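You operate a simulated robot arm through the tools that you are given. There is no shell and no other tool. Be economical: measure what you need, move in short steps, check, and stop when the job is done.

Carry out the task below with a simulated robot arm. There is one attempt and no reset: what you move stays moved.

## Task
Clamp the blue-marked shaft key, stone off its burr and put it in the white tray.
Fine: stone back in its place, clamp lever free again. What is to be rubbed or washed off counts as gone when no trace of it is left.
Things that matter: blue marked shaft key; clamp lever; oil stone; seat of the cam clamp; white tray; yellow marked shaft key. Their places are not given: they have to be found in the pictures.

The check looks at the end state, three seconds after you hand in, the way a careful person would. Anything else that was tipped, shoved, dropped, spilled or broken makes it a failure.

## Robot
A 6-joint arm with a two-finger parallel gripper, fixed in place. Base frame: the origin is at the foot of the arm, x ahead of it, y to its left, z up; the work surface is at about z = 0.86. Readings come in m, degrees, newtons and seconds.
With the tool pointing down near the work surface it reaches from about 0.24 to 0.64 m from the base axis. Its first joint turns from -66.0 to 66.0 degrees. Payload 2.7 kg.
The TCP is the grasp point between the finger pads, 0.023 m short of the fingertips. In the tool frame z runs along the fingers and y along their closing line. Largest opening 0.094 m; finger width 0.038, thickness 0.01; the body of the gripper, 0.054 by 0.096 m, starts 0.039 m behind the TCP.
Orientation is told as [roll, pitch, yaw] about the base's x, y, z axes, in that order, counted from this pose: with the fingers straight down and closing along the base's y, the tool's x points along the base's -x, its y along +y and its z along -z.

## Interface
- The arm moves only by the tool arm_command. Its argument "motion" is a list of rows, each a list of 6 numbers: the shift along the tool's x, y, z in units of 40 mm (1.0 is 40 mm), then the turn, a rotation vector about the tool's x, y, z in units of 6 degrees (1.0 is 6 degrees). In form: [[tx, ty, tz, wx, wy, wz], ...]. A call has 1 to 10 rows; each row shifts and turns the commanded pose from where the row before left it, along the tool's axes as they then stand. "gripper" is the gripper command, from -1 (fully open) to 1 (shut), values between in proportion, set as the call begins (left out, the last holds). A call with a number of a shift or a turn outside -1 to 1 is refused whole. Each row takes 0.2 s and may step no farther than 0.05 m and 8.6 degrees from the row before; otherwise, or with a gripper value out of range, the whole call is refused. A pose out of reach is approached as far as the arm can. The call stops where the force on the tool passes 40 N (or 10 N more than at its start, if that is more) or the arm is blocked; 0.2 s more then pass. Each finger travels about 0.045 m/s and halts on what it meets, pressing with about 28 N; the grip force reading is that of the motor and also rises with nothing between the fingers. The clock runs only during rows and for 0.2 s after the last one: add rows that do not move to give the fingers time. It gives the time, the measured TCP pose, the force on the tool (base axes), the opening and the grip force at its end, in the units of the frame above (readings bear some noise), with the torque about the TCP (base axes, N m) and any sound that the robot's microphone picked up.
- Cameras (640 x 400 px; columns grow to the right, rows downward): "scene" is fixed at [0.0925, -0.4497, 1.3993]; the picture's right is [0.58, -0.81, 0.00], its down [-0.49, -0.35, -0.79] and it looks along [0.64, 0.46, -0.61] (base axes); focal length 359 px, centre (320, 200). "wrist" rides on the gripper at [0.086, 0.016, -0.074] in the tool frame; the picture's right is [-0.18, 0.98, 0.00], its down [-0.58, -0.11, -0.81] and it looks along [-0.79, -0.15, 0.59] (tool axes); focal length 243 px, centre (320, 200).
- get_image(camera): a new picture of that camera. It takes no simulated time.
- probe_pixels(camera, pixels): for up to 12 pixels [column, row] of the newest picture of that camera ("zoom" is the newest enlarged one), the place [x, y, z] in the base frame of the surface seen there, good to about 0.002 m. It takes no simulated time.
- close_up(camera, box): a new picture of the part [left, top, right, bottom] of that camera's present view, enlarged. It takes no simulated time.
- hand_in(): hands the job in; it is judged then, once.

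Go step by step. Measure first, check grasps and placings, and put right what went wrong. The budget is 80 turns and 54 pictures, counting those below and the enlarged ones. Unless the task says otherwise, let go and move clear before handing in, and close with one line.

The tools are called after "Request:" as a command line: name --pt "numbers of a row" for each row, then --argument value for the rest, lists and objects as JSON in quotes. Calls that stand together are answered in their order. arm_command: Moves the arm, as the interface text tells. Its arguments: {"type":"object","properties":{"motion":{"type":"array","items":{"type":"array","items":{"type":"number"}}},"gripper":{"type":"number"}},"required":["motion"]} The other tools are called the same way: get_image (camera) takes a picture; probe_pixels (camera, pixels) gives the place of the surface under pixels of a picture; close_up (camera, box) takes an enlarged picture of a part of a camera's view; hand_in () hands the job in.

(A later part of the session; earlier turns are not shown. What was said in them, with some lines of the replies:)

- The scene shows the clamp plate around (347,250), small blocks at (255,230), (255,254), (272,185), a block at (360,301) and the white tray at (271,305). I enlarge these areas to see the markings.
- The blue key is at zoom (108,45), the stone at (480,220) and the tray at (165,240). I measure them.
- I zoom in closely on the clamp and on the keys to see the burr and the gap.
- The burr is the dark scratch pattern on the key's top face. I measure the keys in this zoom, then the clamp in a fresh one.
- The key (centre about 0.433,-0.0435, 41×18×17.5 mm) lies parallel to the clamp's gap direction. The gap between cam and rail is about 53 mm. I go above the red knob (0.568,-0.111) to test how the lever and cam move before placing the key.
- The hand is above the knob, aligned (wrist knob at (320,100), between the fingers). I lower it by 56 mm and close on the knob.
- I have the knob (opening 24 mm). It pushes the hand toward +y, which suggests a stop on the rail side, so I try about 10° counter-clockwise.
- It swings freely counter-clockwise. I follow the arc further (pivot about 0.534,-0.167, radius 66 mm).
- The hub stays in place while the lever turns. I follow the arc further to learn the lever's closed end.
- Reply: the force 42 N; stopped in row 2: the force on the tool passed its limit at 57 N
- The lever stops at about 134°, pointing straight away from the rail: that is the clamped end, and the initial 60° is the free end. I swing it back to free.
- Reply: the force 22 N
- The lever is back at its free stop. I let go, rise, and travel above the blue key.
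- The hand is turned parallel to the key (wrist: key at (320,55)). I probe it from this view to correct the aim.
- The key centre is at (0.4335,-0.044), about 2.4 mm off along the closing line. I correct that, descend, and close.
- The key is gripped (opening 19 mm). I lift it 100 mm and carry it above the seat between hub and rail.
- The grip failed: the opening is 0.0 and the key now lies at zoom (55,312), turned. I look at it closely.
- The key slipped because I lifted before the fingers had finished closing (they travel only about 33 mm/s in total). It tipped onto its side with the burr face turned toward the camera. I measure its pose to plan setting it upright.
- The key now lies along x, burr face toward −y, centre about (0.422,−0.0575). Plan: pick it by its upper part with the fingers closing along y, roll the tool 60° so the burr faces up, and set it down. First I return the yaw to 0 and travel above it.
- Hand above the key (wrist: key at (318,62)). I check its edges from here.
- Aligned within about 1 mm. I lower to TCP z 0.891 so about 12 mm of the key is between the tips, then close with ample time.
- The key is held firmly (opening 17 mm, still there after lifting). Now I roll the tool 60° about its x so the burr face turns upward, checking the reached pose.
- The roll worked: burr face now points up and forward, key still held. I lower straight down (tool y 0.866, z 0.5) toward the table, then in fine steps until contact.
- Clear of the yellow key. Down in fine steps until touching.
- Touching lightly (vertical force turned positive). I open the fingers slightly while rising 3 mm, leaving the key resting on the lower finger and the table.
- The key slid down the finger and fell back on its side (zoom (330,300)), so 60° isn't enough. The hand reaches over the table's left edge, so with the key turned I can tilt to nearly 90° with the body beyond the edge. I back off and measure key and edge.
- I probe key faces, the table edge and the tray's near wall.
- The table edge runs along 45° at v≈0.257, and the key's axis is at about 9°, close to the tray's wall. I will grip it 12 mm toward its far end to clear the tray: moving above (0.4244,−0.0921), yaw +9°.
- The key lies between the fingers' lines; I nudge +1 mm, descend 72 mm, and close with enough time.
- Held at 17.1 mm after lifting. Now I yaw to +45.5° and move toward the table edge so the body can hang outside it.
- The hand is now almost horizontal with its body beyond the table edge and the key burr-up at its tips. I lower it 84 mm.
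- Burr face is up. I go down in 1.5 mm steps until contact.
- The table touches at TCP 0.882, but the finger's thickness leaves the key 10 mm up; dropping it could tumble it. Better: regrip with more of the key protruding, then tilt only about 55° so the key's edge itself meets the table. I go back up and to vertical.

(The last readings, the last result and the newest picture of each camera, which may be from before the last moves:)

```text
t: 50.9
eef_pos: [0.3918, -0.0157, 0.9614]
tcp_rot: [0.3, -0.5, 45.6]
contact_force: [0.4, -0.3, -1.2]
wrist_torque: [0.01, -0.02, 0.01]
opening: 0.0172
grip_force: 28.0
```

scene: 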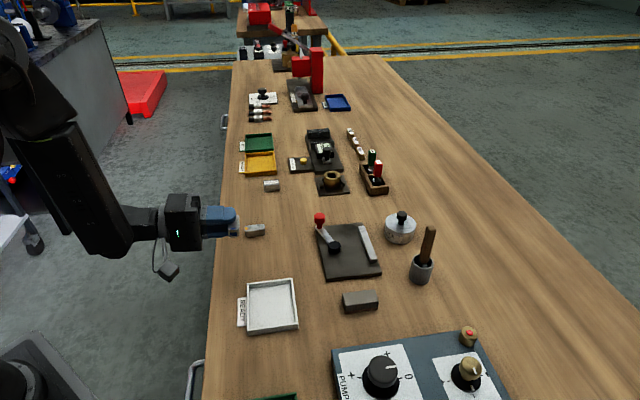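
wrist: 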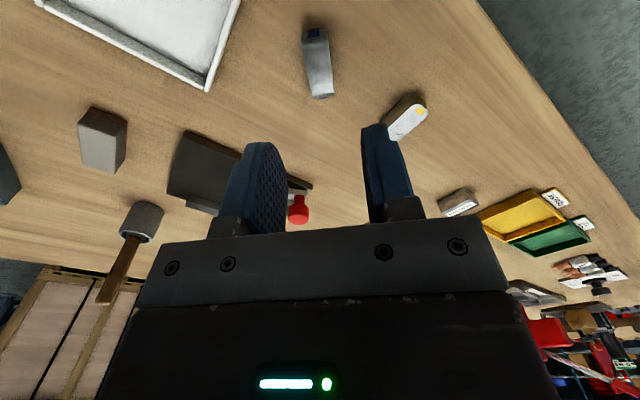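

Vertical again. I lower so the key just touches the table.

Request:
arm_command --pt "0 0 0.6 0 0 0" --pt "0 0 0.6 0 0 0" --pt "0 0 0.58 0 0 0" --pt "0 0 0 0 0 0"

Request:
arm_command --pt "0 0 0.03 0 0 0" --pt "0 0 0 0 0 0"

```text
t: 51.9
eef_pos: [0.3916, -0.0136, 0.8907]
tcp_rot: [0.1, -0.3, 45.5]
contact_force: [-0.5, 0.8, -1.6]
wrist_torque: [0.0, -0.03, -0.02]
opening: 0.0172
grip_force: 27.8
```

```text
t: 52.5
eef_pos: [0.3923, -0.0161, 0.89]
tcp_rot: [0.1, -0.4, 45.5]
contact_force: [1.0, 0.1, -1.1]
wrist_torque: [0.0, 0.01, -0.01]
opening: 0.0173
grip_force: 28.2
```

Not touching yet; one more 1.5 mm, then release slightly, rise 7 mm and regrip.

Request:
arm_command --pt "0 0 0.035 0 0 0" --pt "0 0 0 0 0 0"

Request:
arm_command --pt "0 0 0 0 0 0" --pt "0 0 0 0 0 0" --pt "0 0 -0.09 0 0 0" --pt "0 0 -0.08 0 0 0" --pt "0 0 0 0 0 0" --gripper 0.48

Request:
arm_command --pt "0 0 0 0 0 0" --pt "0 0 0 0 0 0" --pt "0 0 0 0 0 0" --pt "0 0 0 0 0 0" --pt "0 0 -0.2 0 0 0" --pt "0 0 -0.4 0 0 0" --pt "0 0 -0.4 0 0 0" --pt "0 0 0 0 0 0" --gripper 1

Request:
close_up --camera "scene" --box '[190, 180, 310, 280]'

```text
t: 53.1
eef_pos: [0.3914, -0.0139, 0.8881]
tcp_rot: [0.0, -0.6, 45.6]
contact_force: [-1.3, 1.1, 7.1]
wrist_torque: [-0.07, -0.02, 0.02]
opening: 0.0172
grip_force: 28.3
```

```text
t: 54.3
eef_pos: [0.3918, -0.0152, 0.8963]
tcp_rot: [0.1, -0.5, 45.5]
contact_force: [-0.2, -0.5, 0.3]
wrist_torque: [0.02, 0.04, -0.02]
opening: 0.0244
grip_force: 0.1
```

```text
t: 56.1
eef_pos: [0.3927, -0.0159, 0.9359]
tcp_rot: [0.1, -0.4, 45.5]
contact_force: [-0.6, -0.5, -0.9]
wrist_torque: [-0.03, 0.02, 0.02]
opening: 0.0172
grip_force: 27.7
```

```text
4.00 times, centred on (250, 230) of scene
```

zoom: 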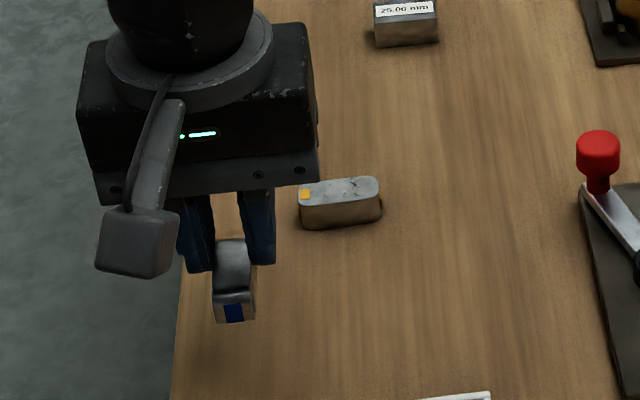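

Regripped with about 12 mm protruding. Now I tilt 54° and lower.

Request:
arm_command --pt "0 0 0 1 0 0" --pt "0 0 0 1 0 0" --pt "0 0 0 1 0 0" --pt "0 0 0 1 0 0" --pt "0 0 0 1 0 0" --pt "0 0 0 1 0 0" --pt "0 0 0 1 0 0" --pt "0 0 0 1 0 0" --pt "0 0 0 1 0 0" --pt "0 0 0 0 0 0"

Request:
arm_command --pt "0 0.4 0.294 0 0 0" --pt "0 0.4 0.294 0 0 0" --pt "0 0 0 0 0 0"

Request:
arm_command --pt "0 0.06 0.044 0 0 0" --pt "0 0 0 0 0 0"

```text
t: 58.3
eef_pos: [0.3914, -0.0169, 0.9342]
tcp_rot: [-53.9, -0.4, 45.5]
contact_force: [-0.8, -0.4, -1.6]
wrist_torque: [0.03, 0.05, -0.02]
opening: 0.0168
grip_force: 28.4
```

```text
t: 59.1
eef_pos: [0.3921, -0.0158, 0.895]
tcp_rot: [-53.8, -0.4, 45.4]
contact_force: [0.2, -0.4, -1.4]
wrist_torque: [0.03, 0.07, 0.04]
opening: 0.0173
grip_force: 27.9
```

```text
t: 59.7
eef_pos: [0.3922, -0.0162, 0.8917]
tcp_rot: [-53.9, -0.4, 45.5]
contact_force: [0.1, -0.5, -0.8]
wrist_torque: [-0.03, 0.02, 0.01]
opening: 0.0174
grip_force: 28.6
```

Continue in 1.2–1.5 mm steps.

Request:
arm_command --pt "0 0.03 0.022 0 0 0" --pt "0 0 0 0 0 0"

Request:
arm_command --pt "0 0.03 0.022 0 0 0" --pt "0 0 0 0 0 0"

Request:
close_up --camera "scene" --box '[200, 200, 300, 280]'

```text
t: 60.3
eef_pos: [0.3914, -0.0158, 0.891]
tcp_rot: [-53.9, -0.4, 45.6]
contact_force: [-0.4, -0.6, -0.6]
wrist_torque: [0.02, 0.0, 0.0]
opening: 0.0172
grip_force: 28.3
```

```text
t: 60.9
eef_pos: [0.3919, -0.0156, 0.8886]
tcp_rot: [-53.9, -0.3, 45.4]
contact_force: [-0.4, -0.4, -1.3]
wrist_torque: [0.02, -0.01, 0.0]
opening: 0.0172
grip_force: 28.4
```

```text
5.00 times, centred on (250, 240) of scene
```

zoom: 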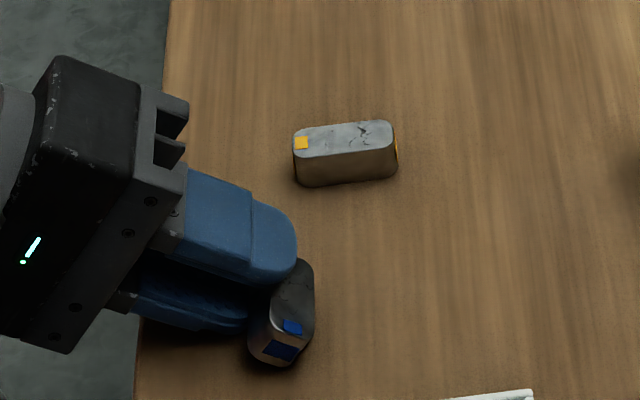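

Still not touching at 0.8886 (force −1.3). More steps; contact must be within 2 mm.

Request:
arm_command --pt "0 0.03 0.022 0 0 0" --pt "0 0 0 0 0 0"

Request:
arm_command --pt "0 0.025 0.018 0 0 0" --pt "0 0 0 0 0 0"

```text
t: 61.5
eef_pos: [0.3918, -0.0158, 0.8882]
tcp_rot: [-53.9, -0.5, 45.6]
contact_force: [-6.9, 6.0, 16.2]
wrist_torque: [-0.09, 0.36, -0.18]
opening: 0.0172
grip_force: 28.0
```

```text
t: 62.2
eef_pos: [0.3923, -0.0163, 0.8893]
tcp_rot: [-54.3, -0.5, 45.4]
contact_force: [-8.3, 3.5, 10.2]
wrist_torque: [-0.11, 0.31, -0.14]
opening: 0.0172
grip_force: 27.9
stopped in row 2: the force on the tool passed its limit at 41 N (the readings are from after the stop); the commanded pose is now the measured one
```

Contact made. I open slightly without moving.

Request:
arm_command --pt "0 0 0 0 0 0" --pt "0 0 0 0 0 0" --gripper 0.54

Request:
close_up --camera "scene" --box '[200, 200, 300, 280]'

```text
t: 62.8
eef_pos: [0.3939, -0.016, 0.8873]
tcp_rot: [-54.4, -0.6, 45.4]
contact_force: [-9.3, 0.6, 20.7]
wrist_torque: [-0.38, 0.44, -0.21]
opening: 0.0186
grip_force: 0.2
```

```text
5.00 times, centred on (250, 240) of scene
```

zoom: 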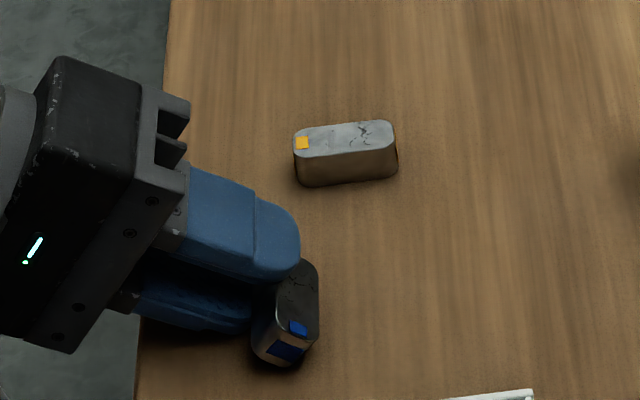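

The key rests on the lower finger with its front edge on the table. I draw the hand straight back (away from the table's middle): the lower finger slides out and the upper one presses the key flat.

Request:
arm_command --pt "0 0.044 -0.061 0 0 0" --pt "0 0.044 -0.061 0 0 0" --pt "0 0.044 -0.061 0 0 0" --pt "0 0 0 0 0 0"

Request:
close_up --camera "scene" --box '[200, 200, 300, 280]'

```text
t: 63.8
eef_pos: [0.3869, -0.0099, 0.8897]
tcp_rot: [-54.6, -0.7, 45.5]
contact_force: [13.7, -7.2, 18.8]
wrist_torque: [-0.56, -0.26, 0.31]
opening: 0.0176
grip_force: 0.0
```

```text
5.00 times, centred on (250, 240) of scene
```

zoom: 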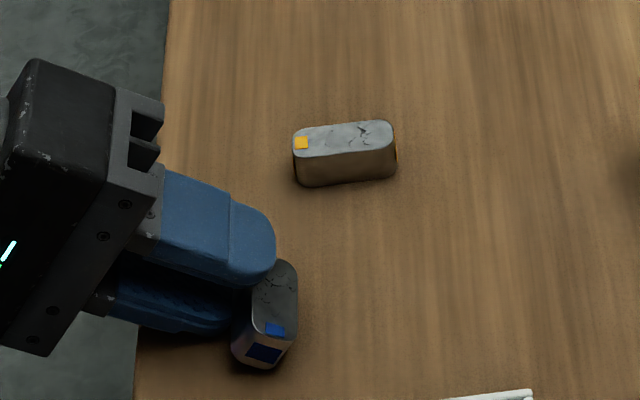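

The key moves along but flatter. Now I withdraw along the finger axis so it slips off the lower finger's tip.

Request:
arm_command --pt "0 0 -0.1 0 0 0" --pt "0 0 -0.1 0 0 0" --pt "0 0 -0.1 0 0 0" --pt "0 0 0 0 0 0"

Request:
close_up --camera "scene" --box '[200, 200, 300, 280]'

```text
t: 64.8
eef_pos: [0.3782, -0.0014, 0.8953]
tcp_rot: [-54.1, -0.4, 45.5]
contact_force: [0.1, -0.3, -0.3]
wrist_torque: [0.01, -0.02, -0.01]
opening: 0.0217
grip_force: 0.3
```

```text
5.00 times, centred on (250, 240) of scene
```

zoom: 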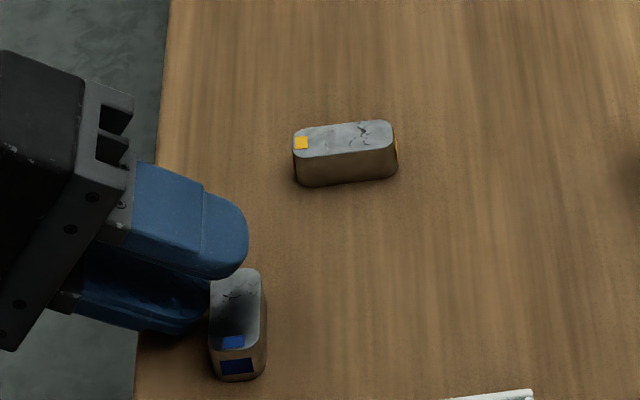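

The key now lies flat with its burr face up (zoom (238,310)). I probe its place, then retreat and turn the hand vertical.

Request:
probe_pixels --camera "zoom" --pixels '[[238, 310], [213, 310], [264, 310], [240, 271], [236, 350], [225, 280], [255, 340], [258, 280]]'

Request:
arm_command --pt "0 0 -0.8 0 0 0" --pt "0 -0.7 -0.6 0 0 0" --pt "0 -0.7 -0.6 0 0 0" --pt "0 0 0 -1 0 0" --pt "0 0 0 -1 0 0" --pt "0 0 0 -1 0 0" --pt "0 0 0 -1 0 0" --pt "0 0 0 -1 0 0" --pt "0 0 0 -1 0 0" --pt "0 0 0 0 0 0"

Request:
arm_command --pt "0 0 0 -1 0 0" --pt "0 0 0 -1 0 0" --pt "0 0 0 -1 0 0" --pt "0 0 0 0 0 0" --pt "0 0 0 0 0 0" --gripper 0.1

```text
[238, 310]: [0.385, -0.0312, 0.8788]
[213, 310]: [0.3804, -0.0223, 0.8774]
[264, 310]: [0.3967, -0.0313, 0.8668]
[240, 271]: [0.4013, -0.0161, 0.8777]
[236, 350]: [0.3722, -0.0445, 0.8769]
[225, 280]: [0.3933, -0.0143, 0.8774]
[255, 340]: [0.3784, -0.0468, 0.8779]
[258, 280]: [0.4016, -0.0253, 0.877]
```

```text
t: 67.0
eef_pos: [0.3566, 0.0187, 0.9877]
tcp_rot: [-18.2, -0.6, 45.5]
contact_force: [0.2, 0.7, -0.3]
wrist_torque: [-0.01, -0.01, -0.02]
opening: 0.0216
grip_force: 0.0
```

```text
t: 68.2
eef_pos: [0.3559, 0.0203, 0.9868]
tcp_rot: [-0.2, -0.5, 45.5]
contact_force: [-0.2, -0.3, -0.2]
wrist_torque: [-0.01, -0.02, -0.01]
opening: 0.0425
grip_force: 0.0
```

Key centre is about (0.387,−0.0305), axis 45°. I go above it, descend and close across its width with time to spare.

Request:
arm_command --pt "0.18 -0.722 0 0 0 0" --pt "0.18 -0.722 0 0 0 0" --pt "0 0 0.85 0 0 0" --pt "0 0 0.85 0 0 0" --pt "0 0 0.83 0 0 0" --pt "0 0 0 0 0 0"

Request:
arm_command --pt "0 0 0 0 0 0" --pt "0 0 0 0 0 0" --pt "0 0 0 0 0 0" --pt "0 0 0 0 0 0" --pt "0 0 0 0 0 0" --pt "0 0 0 0 0 0" --pt "0 0 0 0 0 0" --gripper 1

Request:
arm_command --pt "0 0 -0.1 0 0 0" --pt "0 0 -0.2 0 0 0" --pt "0 0 -0.4 0 0 0" --pt "0 0 0 0 0 0"

```text
t: 69.6
eef_pos: [0.3872, -0.0324, 0.8852]
tcp_rot: [-0.3, -0.5, 45.5]
contact_force: [0.0, -0.2, 0.5]
wrist_torque: [0.01, -0.02, 0.02]
opening: 0.0422
grip_force: 0.0
```

```text
t: 71.2
eef_pos: [0.3867, -0.0307, 0.885]
tcp_rot: [-0.2, -0.6, 45.5]
contact_force: [-1.1, 0.2, -0.5]
wrist_torque: [0.01, -0.03, 0.03]
opening: 0.0191
grip_force: 27.7
```

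```text
t: 72.2
eef_pos: [0.3879, -0.0313, 0.9136]
tcp_rot: [-0.2, -0.6, 45.4]
contact_force: [0.2, 0.1, -1.0]
wrist_torque: [0.0, -0.05, 0.0]
opening: 0.0194
grip_force: 28.1
```

Held (19.4 mm) after a gentle lift. I rise, yaw −90° so the key lies along the gap, and then carry it.

Request:
arm_command --pt "0 0 -0.5 0 0 0" --pt "0 0 -0.6 0 0 0" --pt "0 0 -0.6 0 0 0" --pt "0 0 0 0 0 1" --pt "0 0 0 0 0 1" --pt "0 0 0 0 0 1" --pt "0 0 0 0 0 1" --pt "0 0 0 0 0 1" --pt "0 0 0 0 0 1" --pt "0 0 0 0 0 1"

Request:
arm_command --pt "0 0 0 0 0 1" --pt "0 0 0 0 0 1" --pt "0 0 0 0 0 1" --pt "0 0 0 0 0 1" --pt "0 0 0 0 0 1" --pt "0 0 0 0 0 1" --pt "0 0 0 0 0 1" --pt "0 0 0 0 0 1" --pt "0 0 0 0 0 0"

Request:
arm_command --pt "-0.5 0.02 0 0 0 0" --pt "-0.8 0.02 0 0 0 0" --pt "-0.8 0.02 0 0 0 0" --pt "-0.8 0.02 0 0 0 0" --pt "-0.8 0.02 0 0 0 0" --pt "-0.8 0.02 0 0 0 0" --pt "-0.8 0.02 0 0 0 0" --pt "-0.7 0 0 0 0 0" --pt "0 0 0 0 0 0"

Request:
close_up --camera "scene" --box '[280, 150, 420, 290]'

```text
t: 74.4
eef_pos: [0.3869, -0.0311, 0.9818]
tcp_rot: [0.1, -0.6, 3.4]
contact_force: [0.0, -0.4, -0.3]
wrist_torque: [0.0, -0.01, 0.02]
opening: 0.0191
grip_force: 27.7
```

```text
t: 76.4
eef_pos: [0.3882, -0.0314, 0.9814]
tcp_rot: [0.5, -0.1, -44.6]
contact_force: [0.1, 0.2, -0.8]
wrist_torque: [0.0, 0.01, -0.06]
opening: 0.0192
grip_force: 28.3
```

```text
t: 78.4
eef_pos: [0.5619, -0.1941, 0.9867]
tcp_rot: [0.4, -0.2, -44.4]
contact_force: [0.5, -0.2, -1.2]
wrist_torque: [0.01, -0.02, 0.0]
opening: 0.0195
grip_force: 28.2
```

```text
2.86 times, centred on (350, 220) of scene
```

zoom: 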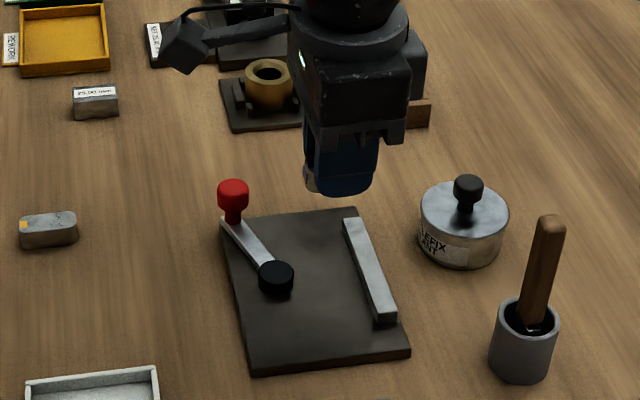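

The key is held above the seat, aligned with the hub. I lower to near the plate.

Request:
arm_command --pt "0 0 0.75 0 0 0" --pt "0 0 0.75 0 0 0" --pt "0 0 0.7 0 0 0" --pt "0 0 0 0 0 0"

Request:
arm_command --pt "0 0 0.04 0 0 0" --pt "0 0 0 0 0 0"

```text
t: 79.4
eef_pos: [0.5609, -0.1933, 0.8963]
tcp_rot: [0.5, -0.2, -44.6]
contact_force: [-2.0, 2.1, -0.2]
wrist_torque: [0.03, 0.05, -0.01]
opening: 0.0193
grip_force: 28.1
```

```text
t: 80.0
eef_pos: [0.5615, -0.1937, 0.8951]
tcp_rot: [0.5, -0.2, -44.5]
contact_force: [-12.2, 8.7, 13.3]
wrist_torque: [-0.11, 0.09, -0.1]
opening: 0.0192
grip_force: 28.4
```

It touches the plate (13 N up) and pushes against the rail (force along −v): seated against the rail. I open a little and look.

Request:
arm_command --pt "0 0 0 0 0 0" --pt "0 0 0 0 0 0" --pt "0 0 0 0 0 0" --pt "0 0 -0.5 0 0 0" --pt "0 0 -1 0 0 0" --pt "0 0 -1 0 0 0" --pt "0 0 0 0 0 0" --gripper 0.2

Request:
close_up --camera "scene" --box '[304, 205, 400, 285]'

Request:
probe_pixels --camera "zoom" --pixels '[[262, 205], [233, 210], [320, 195], [375, 180], [300, 180], [300, 215]]'

```text
t: 81.6
eef_pos: [0.5618, -0.193, 0.9958]
tcp_rot: [0.5, -0.2, -44.5]
contact_force: [-0.1, 0.6, 0.5]
wrist_torque: [-0.01, -0.02, -0.01]
opening: 0.0375
grip_force: 0.1
```

```text
5.00 times, centred on (352, 245) of scene
```

zoom: 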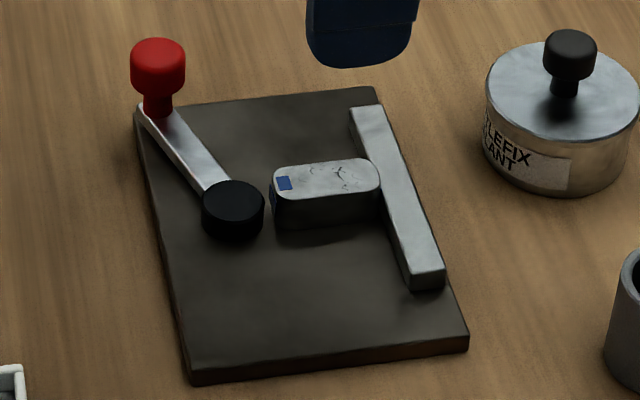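

```text
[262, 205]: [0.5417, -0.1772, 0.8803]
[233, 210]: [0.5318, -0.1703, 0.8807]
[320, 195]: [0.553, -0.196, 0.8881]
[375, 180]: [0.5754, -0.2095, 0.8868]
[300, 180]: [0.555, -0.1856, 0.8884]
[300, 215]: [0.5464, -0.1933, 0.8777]
```

The key sits square between hub and rail, burr up. Now the lever: I move above the knob at about (0.5655,−0.106) keeping this yaw, descend and grip it.

Request:
arm_command --pt "0.729 0.808 0 0 0 0" --pt "0.729 0.808 0 0 0 0" --pt "0 0 0.7 0 0 0" --pt "0 0 0.7 0 0 0" --pt "0 0 0.7 0 0 0" --pt "0 0 0 0 0 0" --gripper -0.1

Request:
arm_command --pt "0 0 0 0 0 0" --pt "0 0 0 0 0 0" --pt "0 0 0 0 0 0" --pt "0 0 0 0 0 0" --pt "0 0 0 0 0 0" --pt "0 0 0 0 0 0" --gripper 1

```text
t: 83.0
eef_pos: [0.5679, -0.1069, 0.9106]
tcp_rot: [0.7, -0.3, -44.5]
contact_force: [0.3, 0.6, 0.4]
wrist_torque: [-0.03, -0.06, 0.0]
opening: 0.0515
grip_force: 0.1
```

```text
t: 84.4
eef_pos: [0.5668, -0.1108, 0.9092]
tcp_rot: [0.3, -0.2, -44.6]
contact_force: [-12.3, -25.0, 0.9]
wrist_torque: [0.19, 0.68, 0.14]
opening: 0.0237
grip_force: 44.5
```

Knob gripped. I swing the lever toward the clamped side along the arc (pivot 0.535,−0.168).

Request:
arm_command --pt "0.19 -0.143 0 0 0 0" --pt "0.25 -0.143 0 0 0 0" --pt "0.22 -0.185 0 0 0 0" --pt "0.185 -0.22 0 0 0 0" --pt "0.143 -0.25 0 0 0 0" --pt "0 0 0 0 0 0"

Request:
arm_command --pt "0.1 -0.27 0 0 0 0" --pt "0.048 -0.28 0 0 0 0" --pt "0 0 0 0 0 0"

```text
t: 85.8
eef_pos: [0.5125, -0.1053, 0.9099]
tcp_rot: [0.5, -0.2, -44.5]
contact_force: [-4.2, 22.1, 0.3]
wrist_torque: [-0.27, -0.01, 0.21]
opening: 0.023
grip_force: 44.9
```

```text
t: 86.6
eef_pos: [0.4939, -0.1185, 0.9105]
tcp_rot: [0.7, -0.3, -44.6]
contact_force: [16.7, 9.8, -11.0]
wrist_torque: [0.04, 0.2, -0.17]
opening: 0.0237
grip_force: 44.9
```

Lever near the end (84° of about 88°). One more small push to its stop.

Request:
arm_command --pt "0 -0.12 0 0 0 0" --pt "0 -0.12 0 0 0 0" --pt "0 0 0 0 0 0"

Request:
close_up --camera "scene" --box '[280, 195, 400, 285]'

```text
t: 87.0
eef_pos: [0.4928, -0.1181, 0.9103]
tcp_rot: [1.1, -0.6, -44.6]
contact_force: [11.7, 0.8, -7.8]
wrist_torque: [-0.09, 0.14, -0.46]
opening: 0.0235
grip_force: 45.3
stopped in row 1: the force on the tool passed its limit at 46 N (the readings are from after the stop); the commanded pose is now the measured one
```

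```text
4.44 times, centred on (340, 240) of scene
```

zoom: 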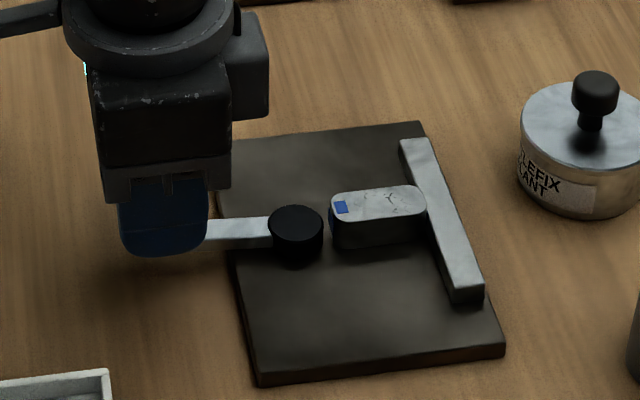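

The lever is at its stop, with the cam close on the key. I let go, rise, and travel to the stone at about (0.454,−0.276).

Request:
arm_command --pt "0 0 0 0 0 0" --pt "0 0 0 0 0 0" --pt "0 0 0 0 0 0" --pt "0 0 -1 0 0 0" --pt "0 0 -1 0 0 0" --pt "-0.518 -0.874 0 0 0 0" --pt "-0.518 -0.874 0 0 0 0" --pt "-0.518 -0.874 0 0 0 0" --pt "-0.518 -0.874 0 0 0 0" --pt "0 0 0 0 0 0" --gripper 0

Request:
get_image --camera "wrist"

Request:
get_image --camera "scene"

```text
t: 89.2
eef_pos: [0.4486, -0.276, 0.9904]
tcp_rot: [1.0, -0.6, -44.4]
contact_force: [-0.8, -0.9, 0.2]
wrist_torque: [0.0, 0.01, -0.01]
opening: 0.047
grip_force: 0.0
```

```text
13 pictures are left
```

wrist: 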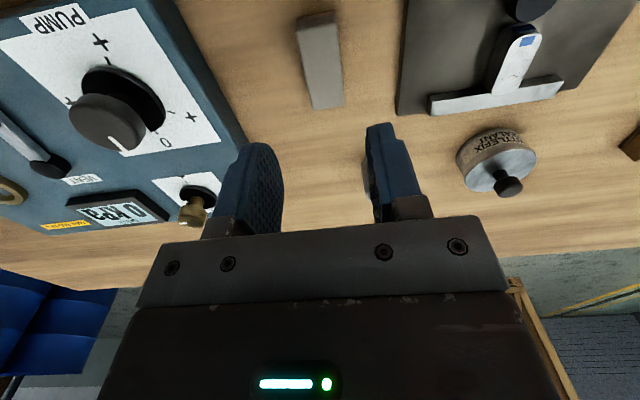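

```text
12 pictures are left
```

scene: 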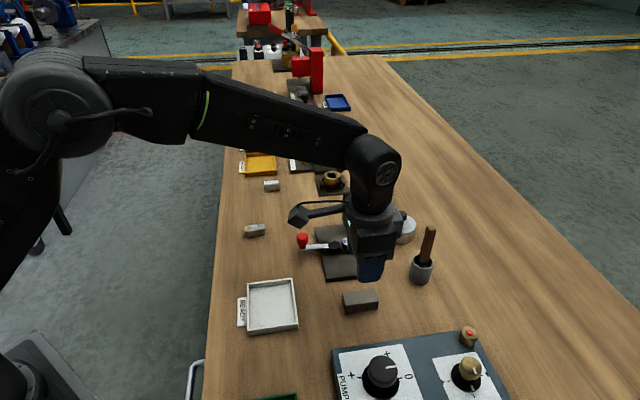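

The lever stays clamped. I probe the stone (wrist (322,60)) to align and record its place.

Request:
probe_pixels --camera "wrist" --pixels '[[303, 35], [318, 35], [333, 35], [308, 60], [322, 60], [337, 60], [314, 90], [327, 90], [340, 90], [317, 18], [312, 105], [341, 103]]'

Request:
probe_pixels --camera "scene" --pixels '[[343, 296], [376, 292], [379, 302], [346, 308], [361, 299], [346, 313], [378, 308]]'

Request:
arm_command --pt "0 0 0 0.167 0.1 0" --pt "0 0 0 0 0 0"

```text
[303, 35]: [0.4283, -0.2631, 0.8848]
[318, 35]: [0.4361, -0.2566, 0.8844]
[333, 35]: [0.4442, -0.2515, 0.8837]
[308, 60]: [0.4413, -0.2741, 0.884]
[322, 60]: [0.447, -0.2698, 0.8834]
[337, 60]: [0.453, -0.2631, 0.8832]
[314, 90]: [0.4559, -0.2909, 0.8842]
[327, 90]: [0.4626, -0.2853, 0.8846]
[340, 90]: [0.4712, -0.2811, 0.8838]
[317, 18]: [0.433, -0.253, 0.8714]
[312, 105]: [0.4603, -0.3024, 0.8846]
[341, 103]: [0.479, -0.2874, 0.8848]
```

```text
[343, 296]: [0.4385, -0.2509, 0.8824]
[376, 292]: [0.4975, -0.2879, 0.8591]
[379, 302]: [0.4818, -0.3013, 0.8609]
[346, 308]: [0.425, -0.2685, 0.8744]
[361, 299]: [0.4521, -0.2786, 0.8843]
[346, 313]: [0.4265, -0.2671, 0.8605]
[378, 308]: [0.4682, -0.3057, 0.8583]
```

```text
t: 89.8
eef_pos: [0.4489, -0.2764, 0.9891]
tcp_rot: [-0.1, 0.0, -44.3]
contact_force: [0.6, -0.5, -0.3]
wrist_torque: [-0.02, 0.02, -0.04]
opening: 0.0472
grip_force: 0.0
```

Stone centre is (0.453,−0.275), 23 mm high. I align, lower to TCP z 0.891 (tips 8 mm above the table, so the stone's bottom protrudes), and close.

Request:
arm_command --pt "-0.05 0.097 0 0 0 0.15" --pt "0 0 0.8 0 0 0" --pt "0 0 0.8 0 0 0" --pt "0 0 0.85 0 0 0" --pt "0 0 0 0 0 0" --gripper 0.2

Request:
arm_command --pt "0 0 0 0 0 0" --pt "0 0 0 0 0 0" --pt "0 0 0 0 0 0" --pt "0 0 0 0 0 0" --pt "0 0 0 0 0 0" --pt "0 0 0 0 0 0" --gripper 1

Request:
arm_command --pt "0 0 -0.2 0 0 0" --pt "0 0 -0.4 0 0 0" --pt "0 0 -0.6 0 0 0" --pt "0 0 -0.6 0 0 0" --pt "0 0 0 0 0 0"

```text
t: 91.0
eef_pos: [0.4557, -0.2772, 0.8897]
tcp_rot: [-0.1, 0.0, -45.3]
contact_force: [-0.6, 0.5, 0.7]
wrist_torque: [0.03, -0.01, 0.0]
opening: 0.0375
grip_force: 0.0
```

```text
t: 92.4
eef_pos: [0.4554, -0.2768, 0.891]
tcp_rot: [-0.1, 0.0, -45.3]
contact_force: [-0.6, -1.1, 0.2]
wrist_torque: [-0.01, 0.02, -0.02]
opening: 0.0272
grip_force: 27.8
```

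```text
t: 93.6
eef_pos: [0.4549, -0.2749, 0.9646]
tcp_rot: [-0.1, 0.0, -45.4]
contact_force: [0.2, -0.5, -1.5]
wrist_torque: [-0.01, 0.0, 0.01]
opening: 0.0273
grip_force: 27.9
```

The stone is held (27 mm). I carry it over the key at (0.561,−0.1945) and lower to just above contact.

Request:
arm_command --pt "-0.116 0.83 0 0 0 0" --pt "-0.116 0.83 0 0 0 0" --pt "-0.116 0.83 0 0 0 0" --pt "-0.116 0.82 0 0 0 0" --pt "0 0 0 0 0 0" --pt "0 0 0.5 0 0 0" --pt "0 0 0.5 0 0 0" --pt "0 0 0 0 0 0"

Request:
close_up --camera "scene" --box '[280, 190, 400, 280]'

```text
t: 95.4
eef_pos: [0.5625, -0.1955, 0.9212]
tcp_rot: [-0.1, 0.0, -45.2]
contact_force: [-0.9, -1.2, -1.9]
wrist_torque: [-0.02, -0.01, 0.02]
opening: 0.0273
grip_force: 27.9
```

```text
4.44 times, centred on (340, 235) of scene
```

zoom: 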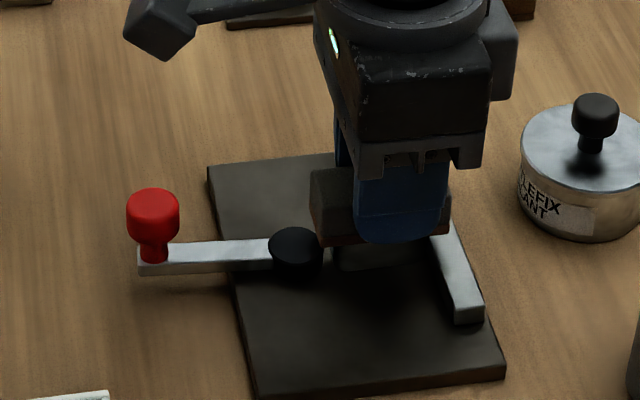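

The stone hovers a few millimetres over the key. I lower in small steps to a light contact.

Request:
arm_command --pt "0 0 0.05 0 0 0" --pt "0 0 0 0 0 0"

Request:
arm_command --pt "0 0 0.04 0 0 0" --pt "0 0 0 0 0 0"

```text
t: 96.0
eef_pos: [0.5629, -0.1962, 0.9208]
tcp_rot: [-0.1, 0.0, -45.3]
contact_force: [0.5, 0.0, -1.1]
wrist_torque: [0.01, 0.02, 0.01]
opening: 0.0274
grip_force: 28.5
```

```text
t: 96.6
eef_pos: [0.5613, -0.1959, 0.9189]
tcp_rot: [-0.1, 0.0, -45.3]
contact_force: [-0.3, 1.0, -1.5]
wrist_torque: [-0.03, -0.01, 0.02]
opening: 0.0271
grip_force: 28.0
```

Request:
arm_command --pt "0 0 0.035 0 0 0" --pt "0 0 0 0 0 0"

Request:
arm_command --pt "0 0 0.02 0 0 0" --pt "0 0 0 0 0 0"

```text
t: 97.2
eef_pos: [0.5619, -0.1959, 0.918]
tcp_rot: [0.0, 0.0, -45.3]
contact_force: [-3.2, 0.6, 6.1]
wrist_torque: [0.08, 0.12, 0.04]
opening: 0.0273
grip_force: 28.1
```

```text
t: 97.8
eef_pos: [0.5643, -0.1961, 0.918]
tcp_rot: [0.0, 0.0, -45.3]
contact_force: [-5.9, 2.3, 15.2]
wrist_torque: [0.14, 0.18, 0.01]
opening: 0.0272
grip_force: 27.7
```

About 15 N of contact. I stroke along the key, ±8 mm, then a little sideways.

Request:
arm_command --pt "0.2 0 0 0 0 0" --pt "-0.2 0 0 0 0 0" --pt "-0.2 0 0 0 0 0" --pt "0.2 0 0 0 0 0" --pt "0.2 0 0 0 0 0" --pt "-0.2 0 0 0 0 0" --pt "-0.2 0 0 0 0 0" --pt "0.2 0 0 0 0 0" --pt "0 0.12 0 0 0 0" --pt "0 -0.12 0 0 0 0"

Request:
arm_command --pt "0 -0.12 0 0 0 0" --pt "0.2 0 0 0 0 0" --pt "-0.2 0 0 0 0 0" --pt "-0.2 0 0 0 0 0" --pt "0.2 0 0 0 0 0" --pt "0 0.24 0 0 0 0" --pt "0.2 0 0 0 0 0" --pt "-0.2 0 0 0 0 0" --pt "-0.2 0 0 0 0 0" --pt "0.2 -0.12 0 0 0 0"

Request:
arm_command --pt "0 0 -0.5 0 0 0" --pt "0 -0.9 -0.5 0 0 0" --pt "0 -0.9 0 0 0 0" --pt "0 0 0 0 0 0"

Request:
close_up --camera "scene" --box '[310, 210, 390, 270]'

```text
t: 100.0
eef_pos: [0.5654, -0.1944, 0.9178]
tcp_rot: [0.2, -0.1, -45.3]
contact_force: [6.2, 3.5, 16.8]
wrist_torque: [0.15, -0.14, -0.02]
opening: 0.0273
grip_force: 28.0
```

```text
t: 102.2
eef_pos: [0.5661, -0.1962, 0.9166]
tcp_rot: [0.0, -0.2, -45.4]
contact_force: [6.2, -1.2, 14.3]
wrist_torque: [0.04, -0.12, -0.06]
opening: 0.0272
grip_force: 27.8
```

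```text
t: 103.2
eef_pos: [0.513, -0.2459, 0.9562]
tcp_rot: [-0.1, 0.1, -45.3]
contact_force: [-0.5, -0.1, -1.2]
wrist_torque: [0.0, 0.01, 0.0]
opening: 0.0271
grip_force: 28.3
```

```text
6.67 times, centred on (350, 240) of scene
```

zoom: 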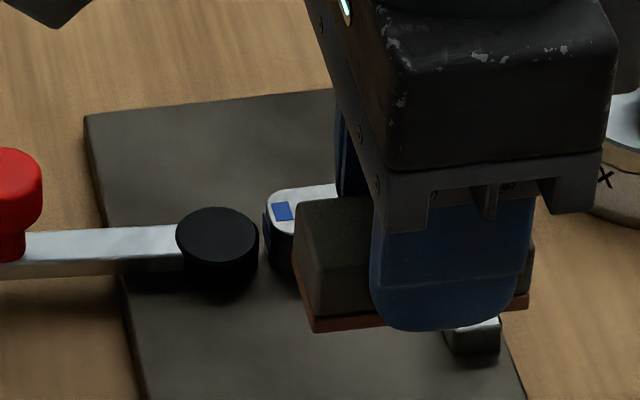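

The hand blocks the view. I move it aside (−v, higher) and look.

Request:
arm_command --pt "0.7 0 -0.8 0 0 0" --pt "0.9 0 -0.5 0 0 0" --pt "0.9 0 0 0 0 0" --pt "0 0 0 0 0 0"

Request:
close_up --camera "scene" --box '[326, 215, 386, 265]'

```text
t: 104.2
eef_pos: [0.4412, -0.1758, 1.0078]
tcp_rot: [0.0, 0.0, -45.5]
contact_force: [-0.5, 0.5, -0.3]
wrist_torque: [0.0, 0.01, 0.04]
opening: 0.0275
grip_force: 28.1
```

```text
8.00 times, centred on (356, 240) of scene
```

zoom: 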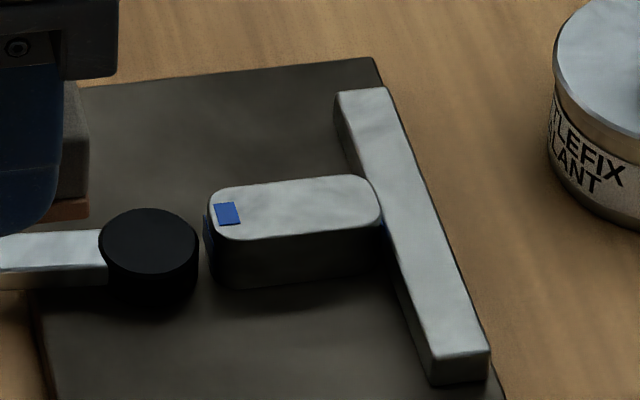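

The burr is gone without a trace and the key hasn't moved. I return the stone to its place (TCP 0.4555,−0.2768).

Request:
arm_command --pt "-0.683 -0.507 0 0 0 0" --pt "-0.683 -0.507 0 0 0 0" --pt "-0.683 -0.507 0 0 0 0" --pt "0 0 0.9 0 0 0" --pt "0 0 0.9 0 0 0" --pt "0 0 0.8 0 0 0" --pt "0 0 0.25 0 0 0" --pt "0 0 0 0 0 0"

```text
t: 106.0
eef_pos: [0.4561, -0.2767, 0.8942]
tcp_rot: [-0.1, 0.1, -45.4]
contact_force: [0.8, 0.8, -1.2]
wrist_torque: [0.02, 0.01, 0.0]
opening: 0.0272
grip_force: 28.2
```

Request:
arm_command --pt "0 0 0.06 0 0 0" --pt "0 0 0.03 0 0 0" --pt "0 0 0 0 0 0"

```text
t: 106.8
eef_pos: [0.4568, -0.2777, 0.8912]
tcp_rot: [-0.2, 0.1, -45.3]
contact_force: [0.5, 0.8, 0.1]
wrist_torque: [0.0, 0.01, -0.02]
opening: 0.0273
grip_force: 27.8
```

Stone is down. I open, rise, and travel above the lever knob at its clamped position.

Request:
arm_command --pt "0 0 0 0 0 0" --pt "0 0 0 0 0 0" --pt "0 0 -0.5 0 0 0" --pt "0 0 -1 0 0 0" --pt "0 0 -1 0 0 0" --pt "0.548 0.858 0 0 0 0" --pt "0.548 0.858 0 0 0 0" --pt "0.548 0.858 0 0 0 0" --pt "0.548 0.858 0 0 0 0" --pt "0 0 0 0 0 0" --gripper 0.2

Request:
arm_command --pt "0 0 0 0 0 0" --pt "0 0 0 0 0 0" --gripper -0.1

Request:
get_image --camera "scene"

```text
t: 109.0
eef_pos: [0.4917, -0.1181, 0.9916]
tcp_rot: [0.0, 0.0, -45.5]
contact_force: [-0.5, -0.1, 0.4]
wrist_torque: [-0.01, 0.03, 0.02]
opening: 0.0372
grip_force: 0.1
```

```text
t: 109.6
eef_pos: [0.4919, -0.1177, 0.9911]
tcp_rot: [-0.1, 0.1, -45.3]
contact_force: [0.6, 0.6, 0.1]
wrist_torque: [-0.05, 0.03, -0.01]
opening: 0.0518
grip_force: 0.1
```

```text
8 pictures are left
```

scene: 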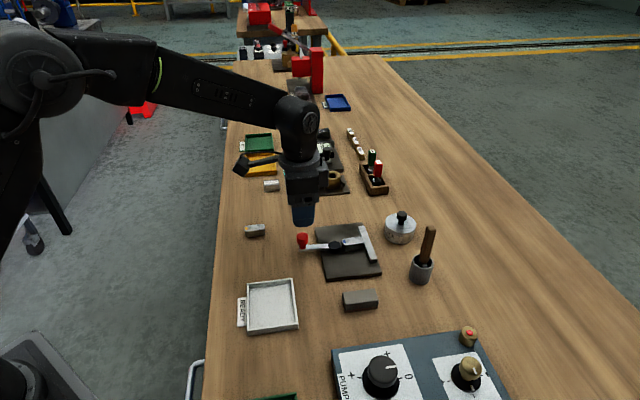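

Stone is back at (360,301); lever knob at (302,240) below the hand. I descend and grip it.

Request:
arm_command --pt "0 0 0.7 0 0 0" --pt "0 0 0.7 0 0 0" --pt "0 0 0.62 0 0 0" --pt "0 0 0 0 0 0"

Request:
arm_command --pt "0 0 0 0 0 0" --pt "0 0 0 0 0 0" --pt "0 0 0 0 0 0" --pt "0 0 0 0 0 0" --pt "0 0 0 0 0 0" --pt "0 0 0 0 0 0" --gripper 1

Request:
arm_command --pt "0 0.26 0 0 0 0" --pt "-0.1 0.27 0 0 0 0" --pt "-0.143 0.25 0 0 0 0" --pt "-0.185 0.22 0 0 0 0" --pt "-0.22 0.185 0 0 0 0" --pt "-0.25 0.143 0 0 0 0" --pt "-0.25 0.09 0 0 0 0" --pt "0 0 0 0 0 0"

```text
t: 110.6
eef_pos: [0.4926, -0.1189, 0.911]
tcp_rot: [-0.1, 0.0, -45.4]
contact_force: [0.6, -0.1, -0.2]
wrist_torque: [0.01, 0.03, -0.02]
opening: 0.052
grip_force: 0.1
```

```text
t: 112.0
eef_pos: [0.4939, -0.1192, 0.9106]
tcp_rot: [-0.1, -0.1, -45.4]
contact_force: [4.3, 5.4, -4.0]
wrist_torque: [-0.27, -0.36, 0.01]
opening: 0.0233
grip_force: 45.3
```

```text
t: 113.8
eef_pos: [0.5647, -0.1113, 0.9096]
tcp_rot: [0.1, -0.1, -45.3]
contact_force: [-4.2, -1.4, 2.4]
wrist_torque: [0.23, 0.09, -0.16]
opening: 0.0236
grip_force: 45.0
```

The lever is back at about 62°. I press it a bit further to its free stop, release, rise and go over the key.

Request:
arm_command --pt "-0.07 0.015 0 0 0 0" --pt "0 0 0 0 0 0"

Request:
arm_command --pt "0 0 0 0 0 0" --pt "0 0 0 0 0 0" --pt "0 0 0 0 0 0" --pt "0 0 -1 0 0 0" --pt "0 0 -1 0 0 0" --pt "0 0 0 0 0 0" --gripper 0.1

```text
t: 114.4
eef_pos: [0.567, -0.1115, 0.9112]
tcp_rot: [0.0, 0.0, -45.4]
contact_force: [-0.4, 4.2, 1.6]
wrist_torque: [-0.12, 0.07, -0.17]
opening: 0.0234
grip_force: 44.5
```

```text
t: 115.8
eef_pos: [0.5693, -0.1118, 0.9894]
tcp_rot: [-0.1, 0.1, -45.4]
contact_force: [-0.1, -0.5, -0.2]
wrist_torque: [-0.01, 0.0, 0.04]
opening: 0.0422
grip_force: 0.0
```

Now I go above the key (0.5615,−0.194), descend into the gap and close on it.

Request:
arm_command --pt "-0.655 -0.78 0 0 0 0" --pt "-0.655 -0.78 0 0 0 0" --pt "0 0 0 0 0 0" --pt "0 0 0.8 0 0 0" --pt "0 0 0.8 0 0 0" --pt "0 0 0.74 0 0 0" --pt "0 0 0 0 0 0"

Request:
arm_command --pt "0 0 0 0 0 0" --pt "0 0 0 0 0 0" --pt "0 0 0 0 0 0" --pt "0 0 0 0 0 0" --pt "0 0 0 0 0 0" --pt "0 0 0 0 0 0" --pt "0 0 0 0 0 0" --gripper 1

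Request:
arm_command --pt "0 0 -0.1 0 0 0" --pt "0 0 -0.2 0 0 0" --pt "0 0 -0.4 0 0 0" --pt "0 0 -0.5 0 0 0" --pt "0 0 -0.6 0 0 0" --pt "0 0 -0.6 0 0 0" --pt "0 0 0 0 0 0"

```text
t: 117.4
eef_pos: [0.5589, -0.1938, 0.8968]
tcp_rot: [0.0, 0.0, -45.2]
contact_force: [0.5, -0.4, 0.5]
wrist_torque: [-0.05, 0.0, -0.01]
opening: 0.0421
grip_force: 0.1
```

```text
t: 119.0
eef_pos: [0.5594, -0.1935, 0.8985]
tcp_rot: [-0.2, 0.0, -45.3]
contact_force: [-0.6, 0.6, 0.1]
wrist_torque: [-0.01, -0.01, 0.02]
opening: 0.0194
grip_force: 27.7
```

```text
t: 120.6
eef_pos: [0.5597, -0.1937, 0.9937]
tcp_rot: [0.0, 0.0, -45.2]
contact_force: [0.2, -0.2, -1.5]
wrist_torque: [0.01, 0.01, 0.03]
opening: 0.0191
grip_force: 28.2
```

The key is free and held. I carry it to the tray's middle (0.362,−0.151) and lower it.

Request:
arm_command --pt "0.5 -0.33 0 0 0 0" --pt "0.75 -0.49 0 0 0 0" --pt "0.75 -0.49 0 0 0 0" --pt "0.75 -0.49 0 0 0 0" --pt "0.75 -0.49 0 0 0 0" --pt "0.73 -0.48 0 0 0 0" --pt "0 0 0 0 0 0"

Request:
arm_command --pt "0 0 0.8 0 0 0" --pt "0 0 0.8 0 0 0" --pt "0 0 0.6 0 0 0" --pt "0 0 0.25 0 0 0" --pt "0 0 0 0 0 0"

Request:
close_up --camera "scene" --box '[220, 240, 340, 350]'

```text
t: 122.2
eef_pos: [0.3596, -0.1518, 0.9958]
tcp_rot: [-0.1, 0.0, -45.5]
contact_force: [-0.3, -0.2, -1.4]
wrist_torque: [0.02, 0.0, -0.04]
opening: 0.0193
grip_force: 27.6
```

```text
t: 123.4
eef_pos: [0.3611, -0.1529, 0.8955]
tcp_rot: [-0.2, 0.0, -45.3]
contact_force: [-0.5, -0.3, -0.7]
wrist_torque: [-0.01, 0.02, 0.02]
opening: 0.0194
grip_force: 27.4
```

```text
3.64 times, centred on (280, 295) of scene
```

zoom: 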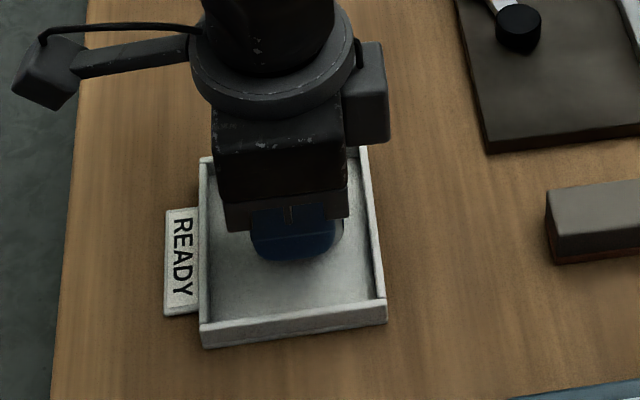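

The key is inside the tray's middle. I go down the last millimetres to touch.

Request:
arm_command --pt "0 0 0.05 0 0 0" --pt "0 0 0.03 0 0 0" --pt "0 0 0 0 0 0"

Request:
arm_command --pt "0 0 0.03 0 0 0" --pt "0 0 0 0 0 0"

```text
t: 124.2
eef_pos: [0.3622, -0.1521, 0.8926]
tcp_rot: [-0.1, 0.0, -45.2]
contact_force: [0.0, 0.2, -0.1]
wrist_torque: [0.0, -0.01, 0.03]
opening: 0.0192
grip_force: 27.7
```

```text
t: 124.8
eef_pos: [0.3606, -0.1519, 0.8906]
tcp_rot: [0.0, -0.3, -45.4]
contact_force: [-4.0, -0.9, 20.1]
wrist_torque: [-0.05, 0.1, 0.03]
opening: 0.0195
grip_force: 28.1
```

Contact with the tray floor. I ease up 0.5 mm, release, rise and move clear, then check everything.

Request:
arm_command --pt "0 0 -0.015 0 0 0" --pt "0 0 0 0 0 0" --pt "0 0 0 0 0 0" --pt "0 0 0 0 0 0" --pt "0 0 -0.5 0 0 0" --pt "0 0 -1 0 0 0" --pt "0 0 -1 0 0 0" --pt "0.6 0 -1 0 0 0" --pt "0.6 0.8 0 0 0 0" --pt "0 0.8 0 0 0 0" --gripper 0.3

Request:
get_image --camera "scene"

Request:
close_up --camera "scene" --box '[225, 205, 405, 345]'

```text
t: 127.0
eef_pos: [0.3767, -0.071, 1.0329]
tcp_rot: [-0.2, 0.0, -45.4]
contact_force: [-0.3, -0.1, 0.4]
wrist_torque: [-0.02, -0.01, 0.0]
opening: 0.0329
grip_force: 0.0
```

```text
6 pictures are left
```

scene: 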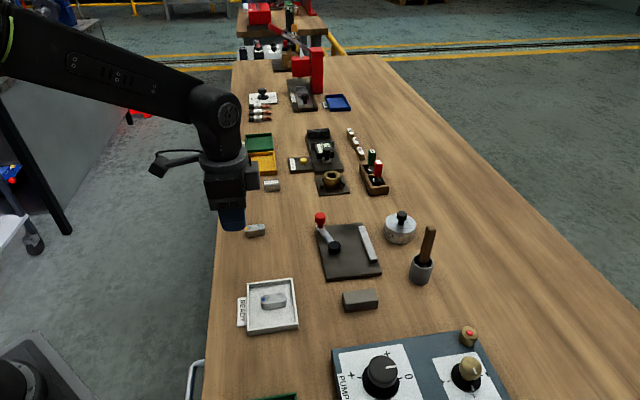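

```text
2.86 times, centred on (315, 275) of scene
```

zoom: 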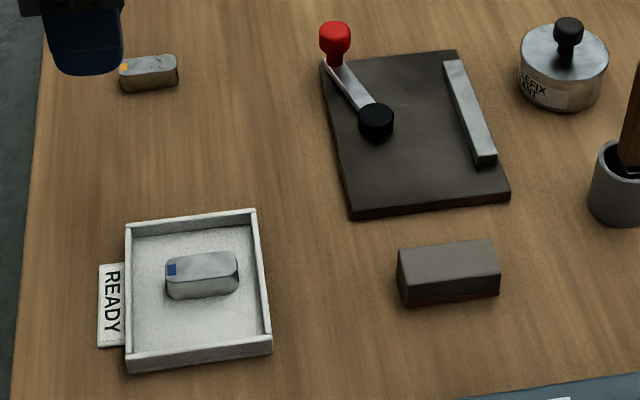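

The blue key lies clean in the white tray at (273,300). The lever is free, the stone is in its place, and the yellow key is untouched. I hand in.

Request:
hand_in

```text
The job is handed in.
```

The blue-marked key was clamped, its burr was stoned off with no trace left, and it now lies in the white tray; the stone is back in its place and the clamp lever is free. On the first pick I lifted the key too soon and it tipped onto its side twice before I set it upright again.
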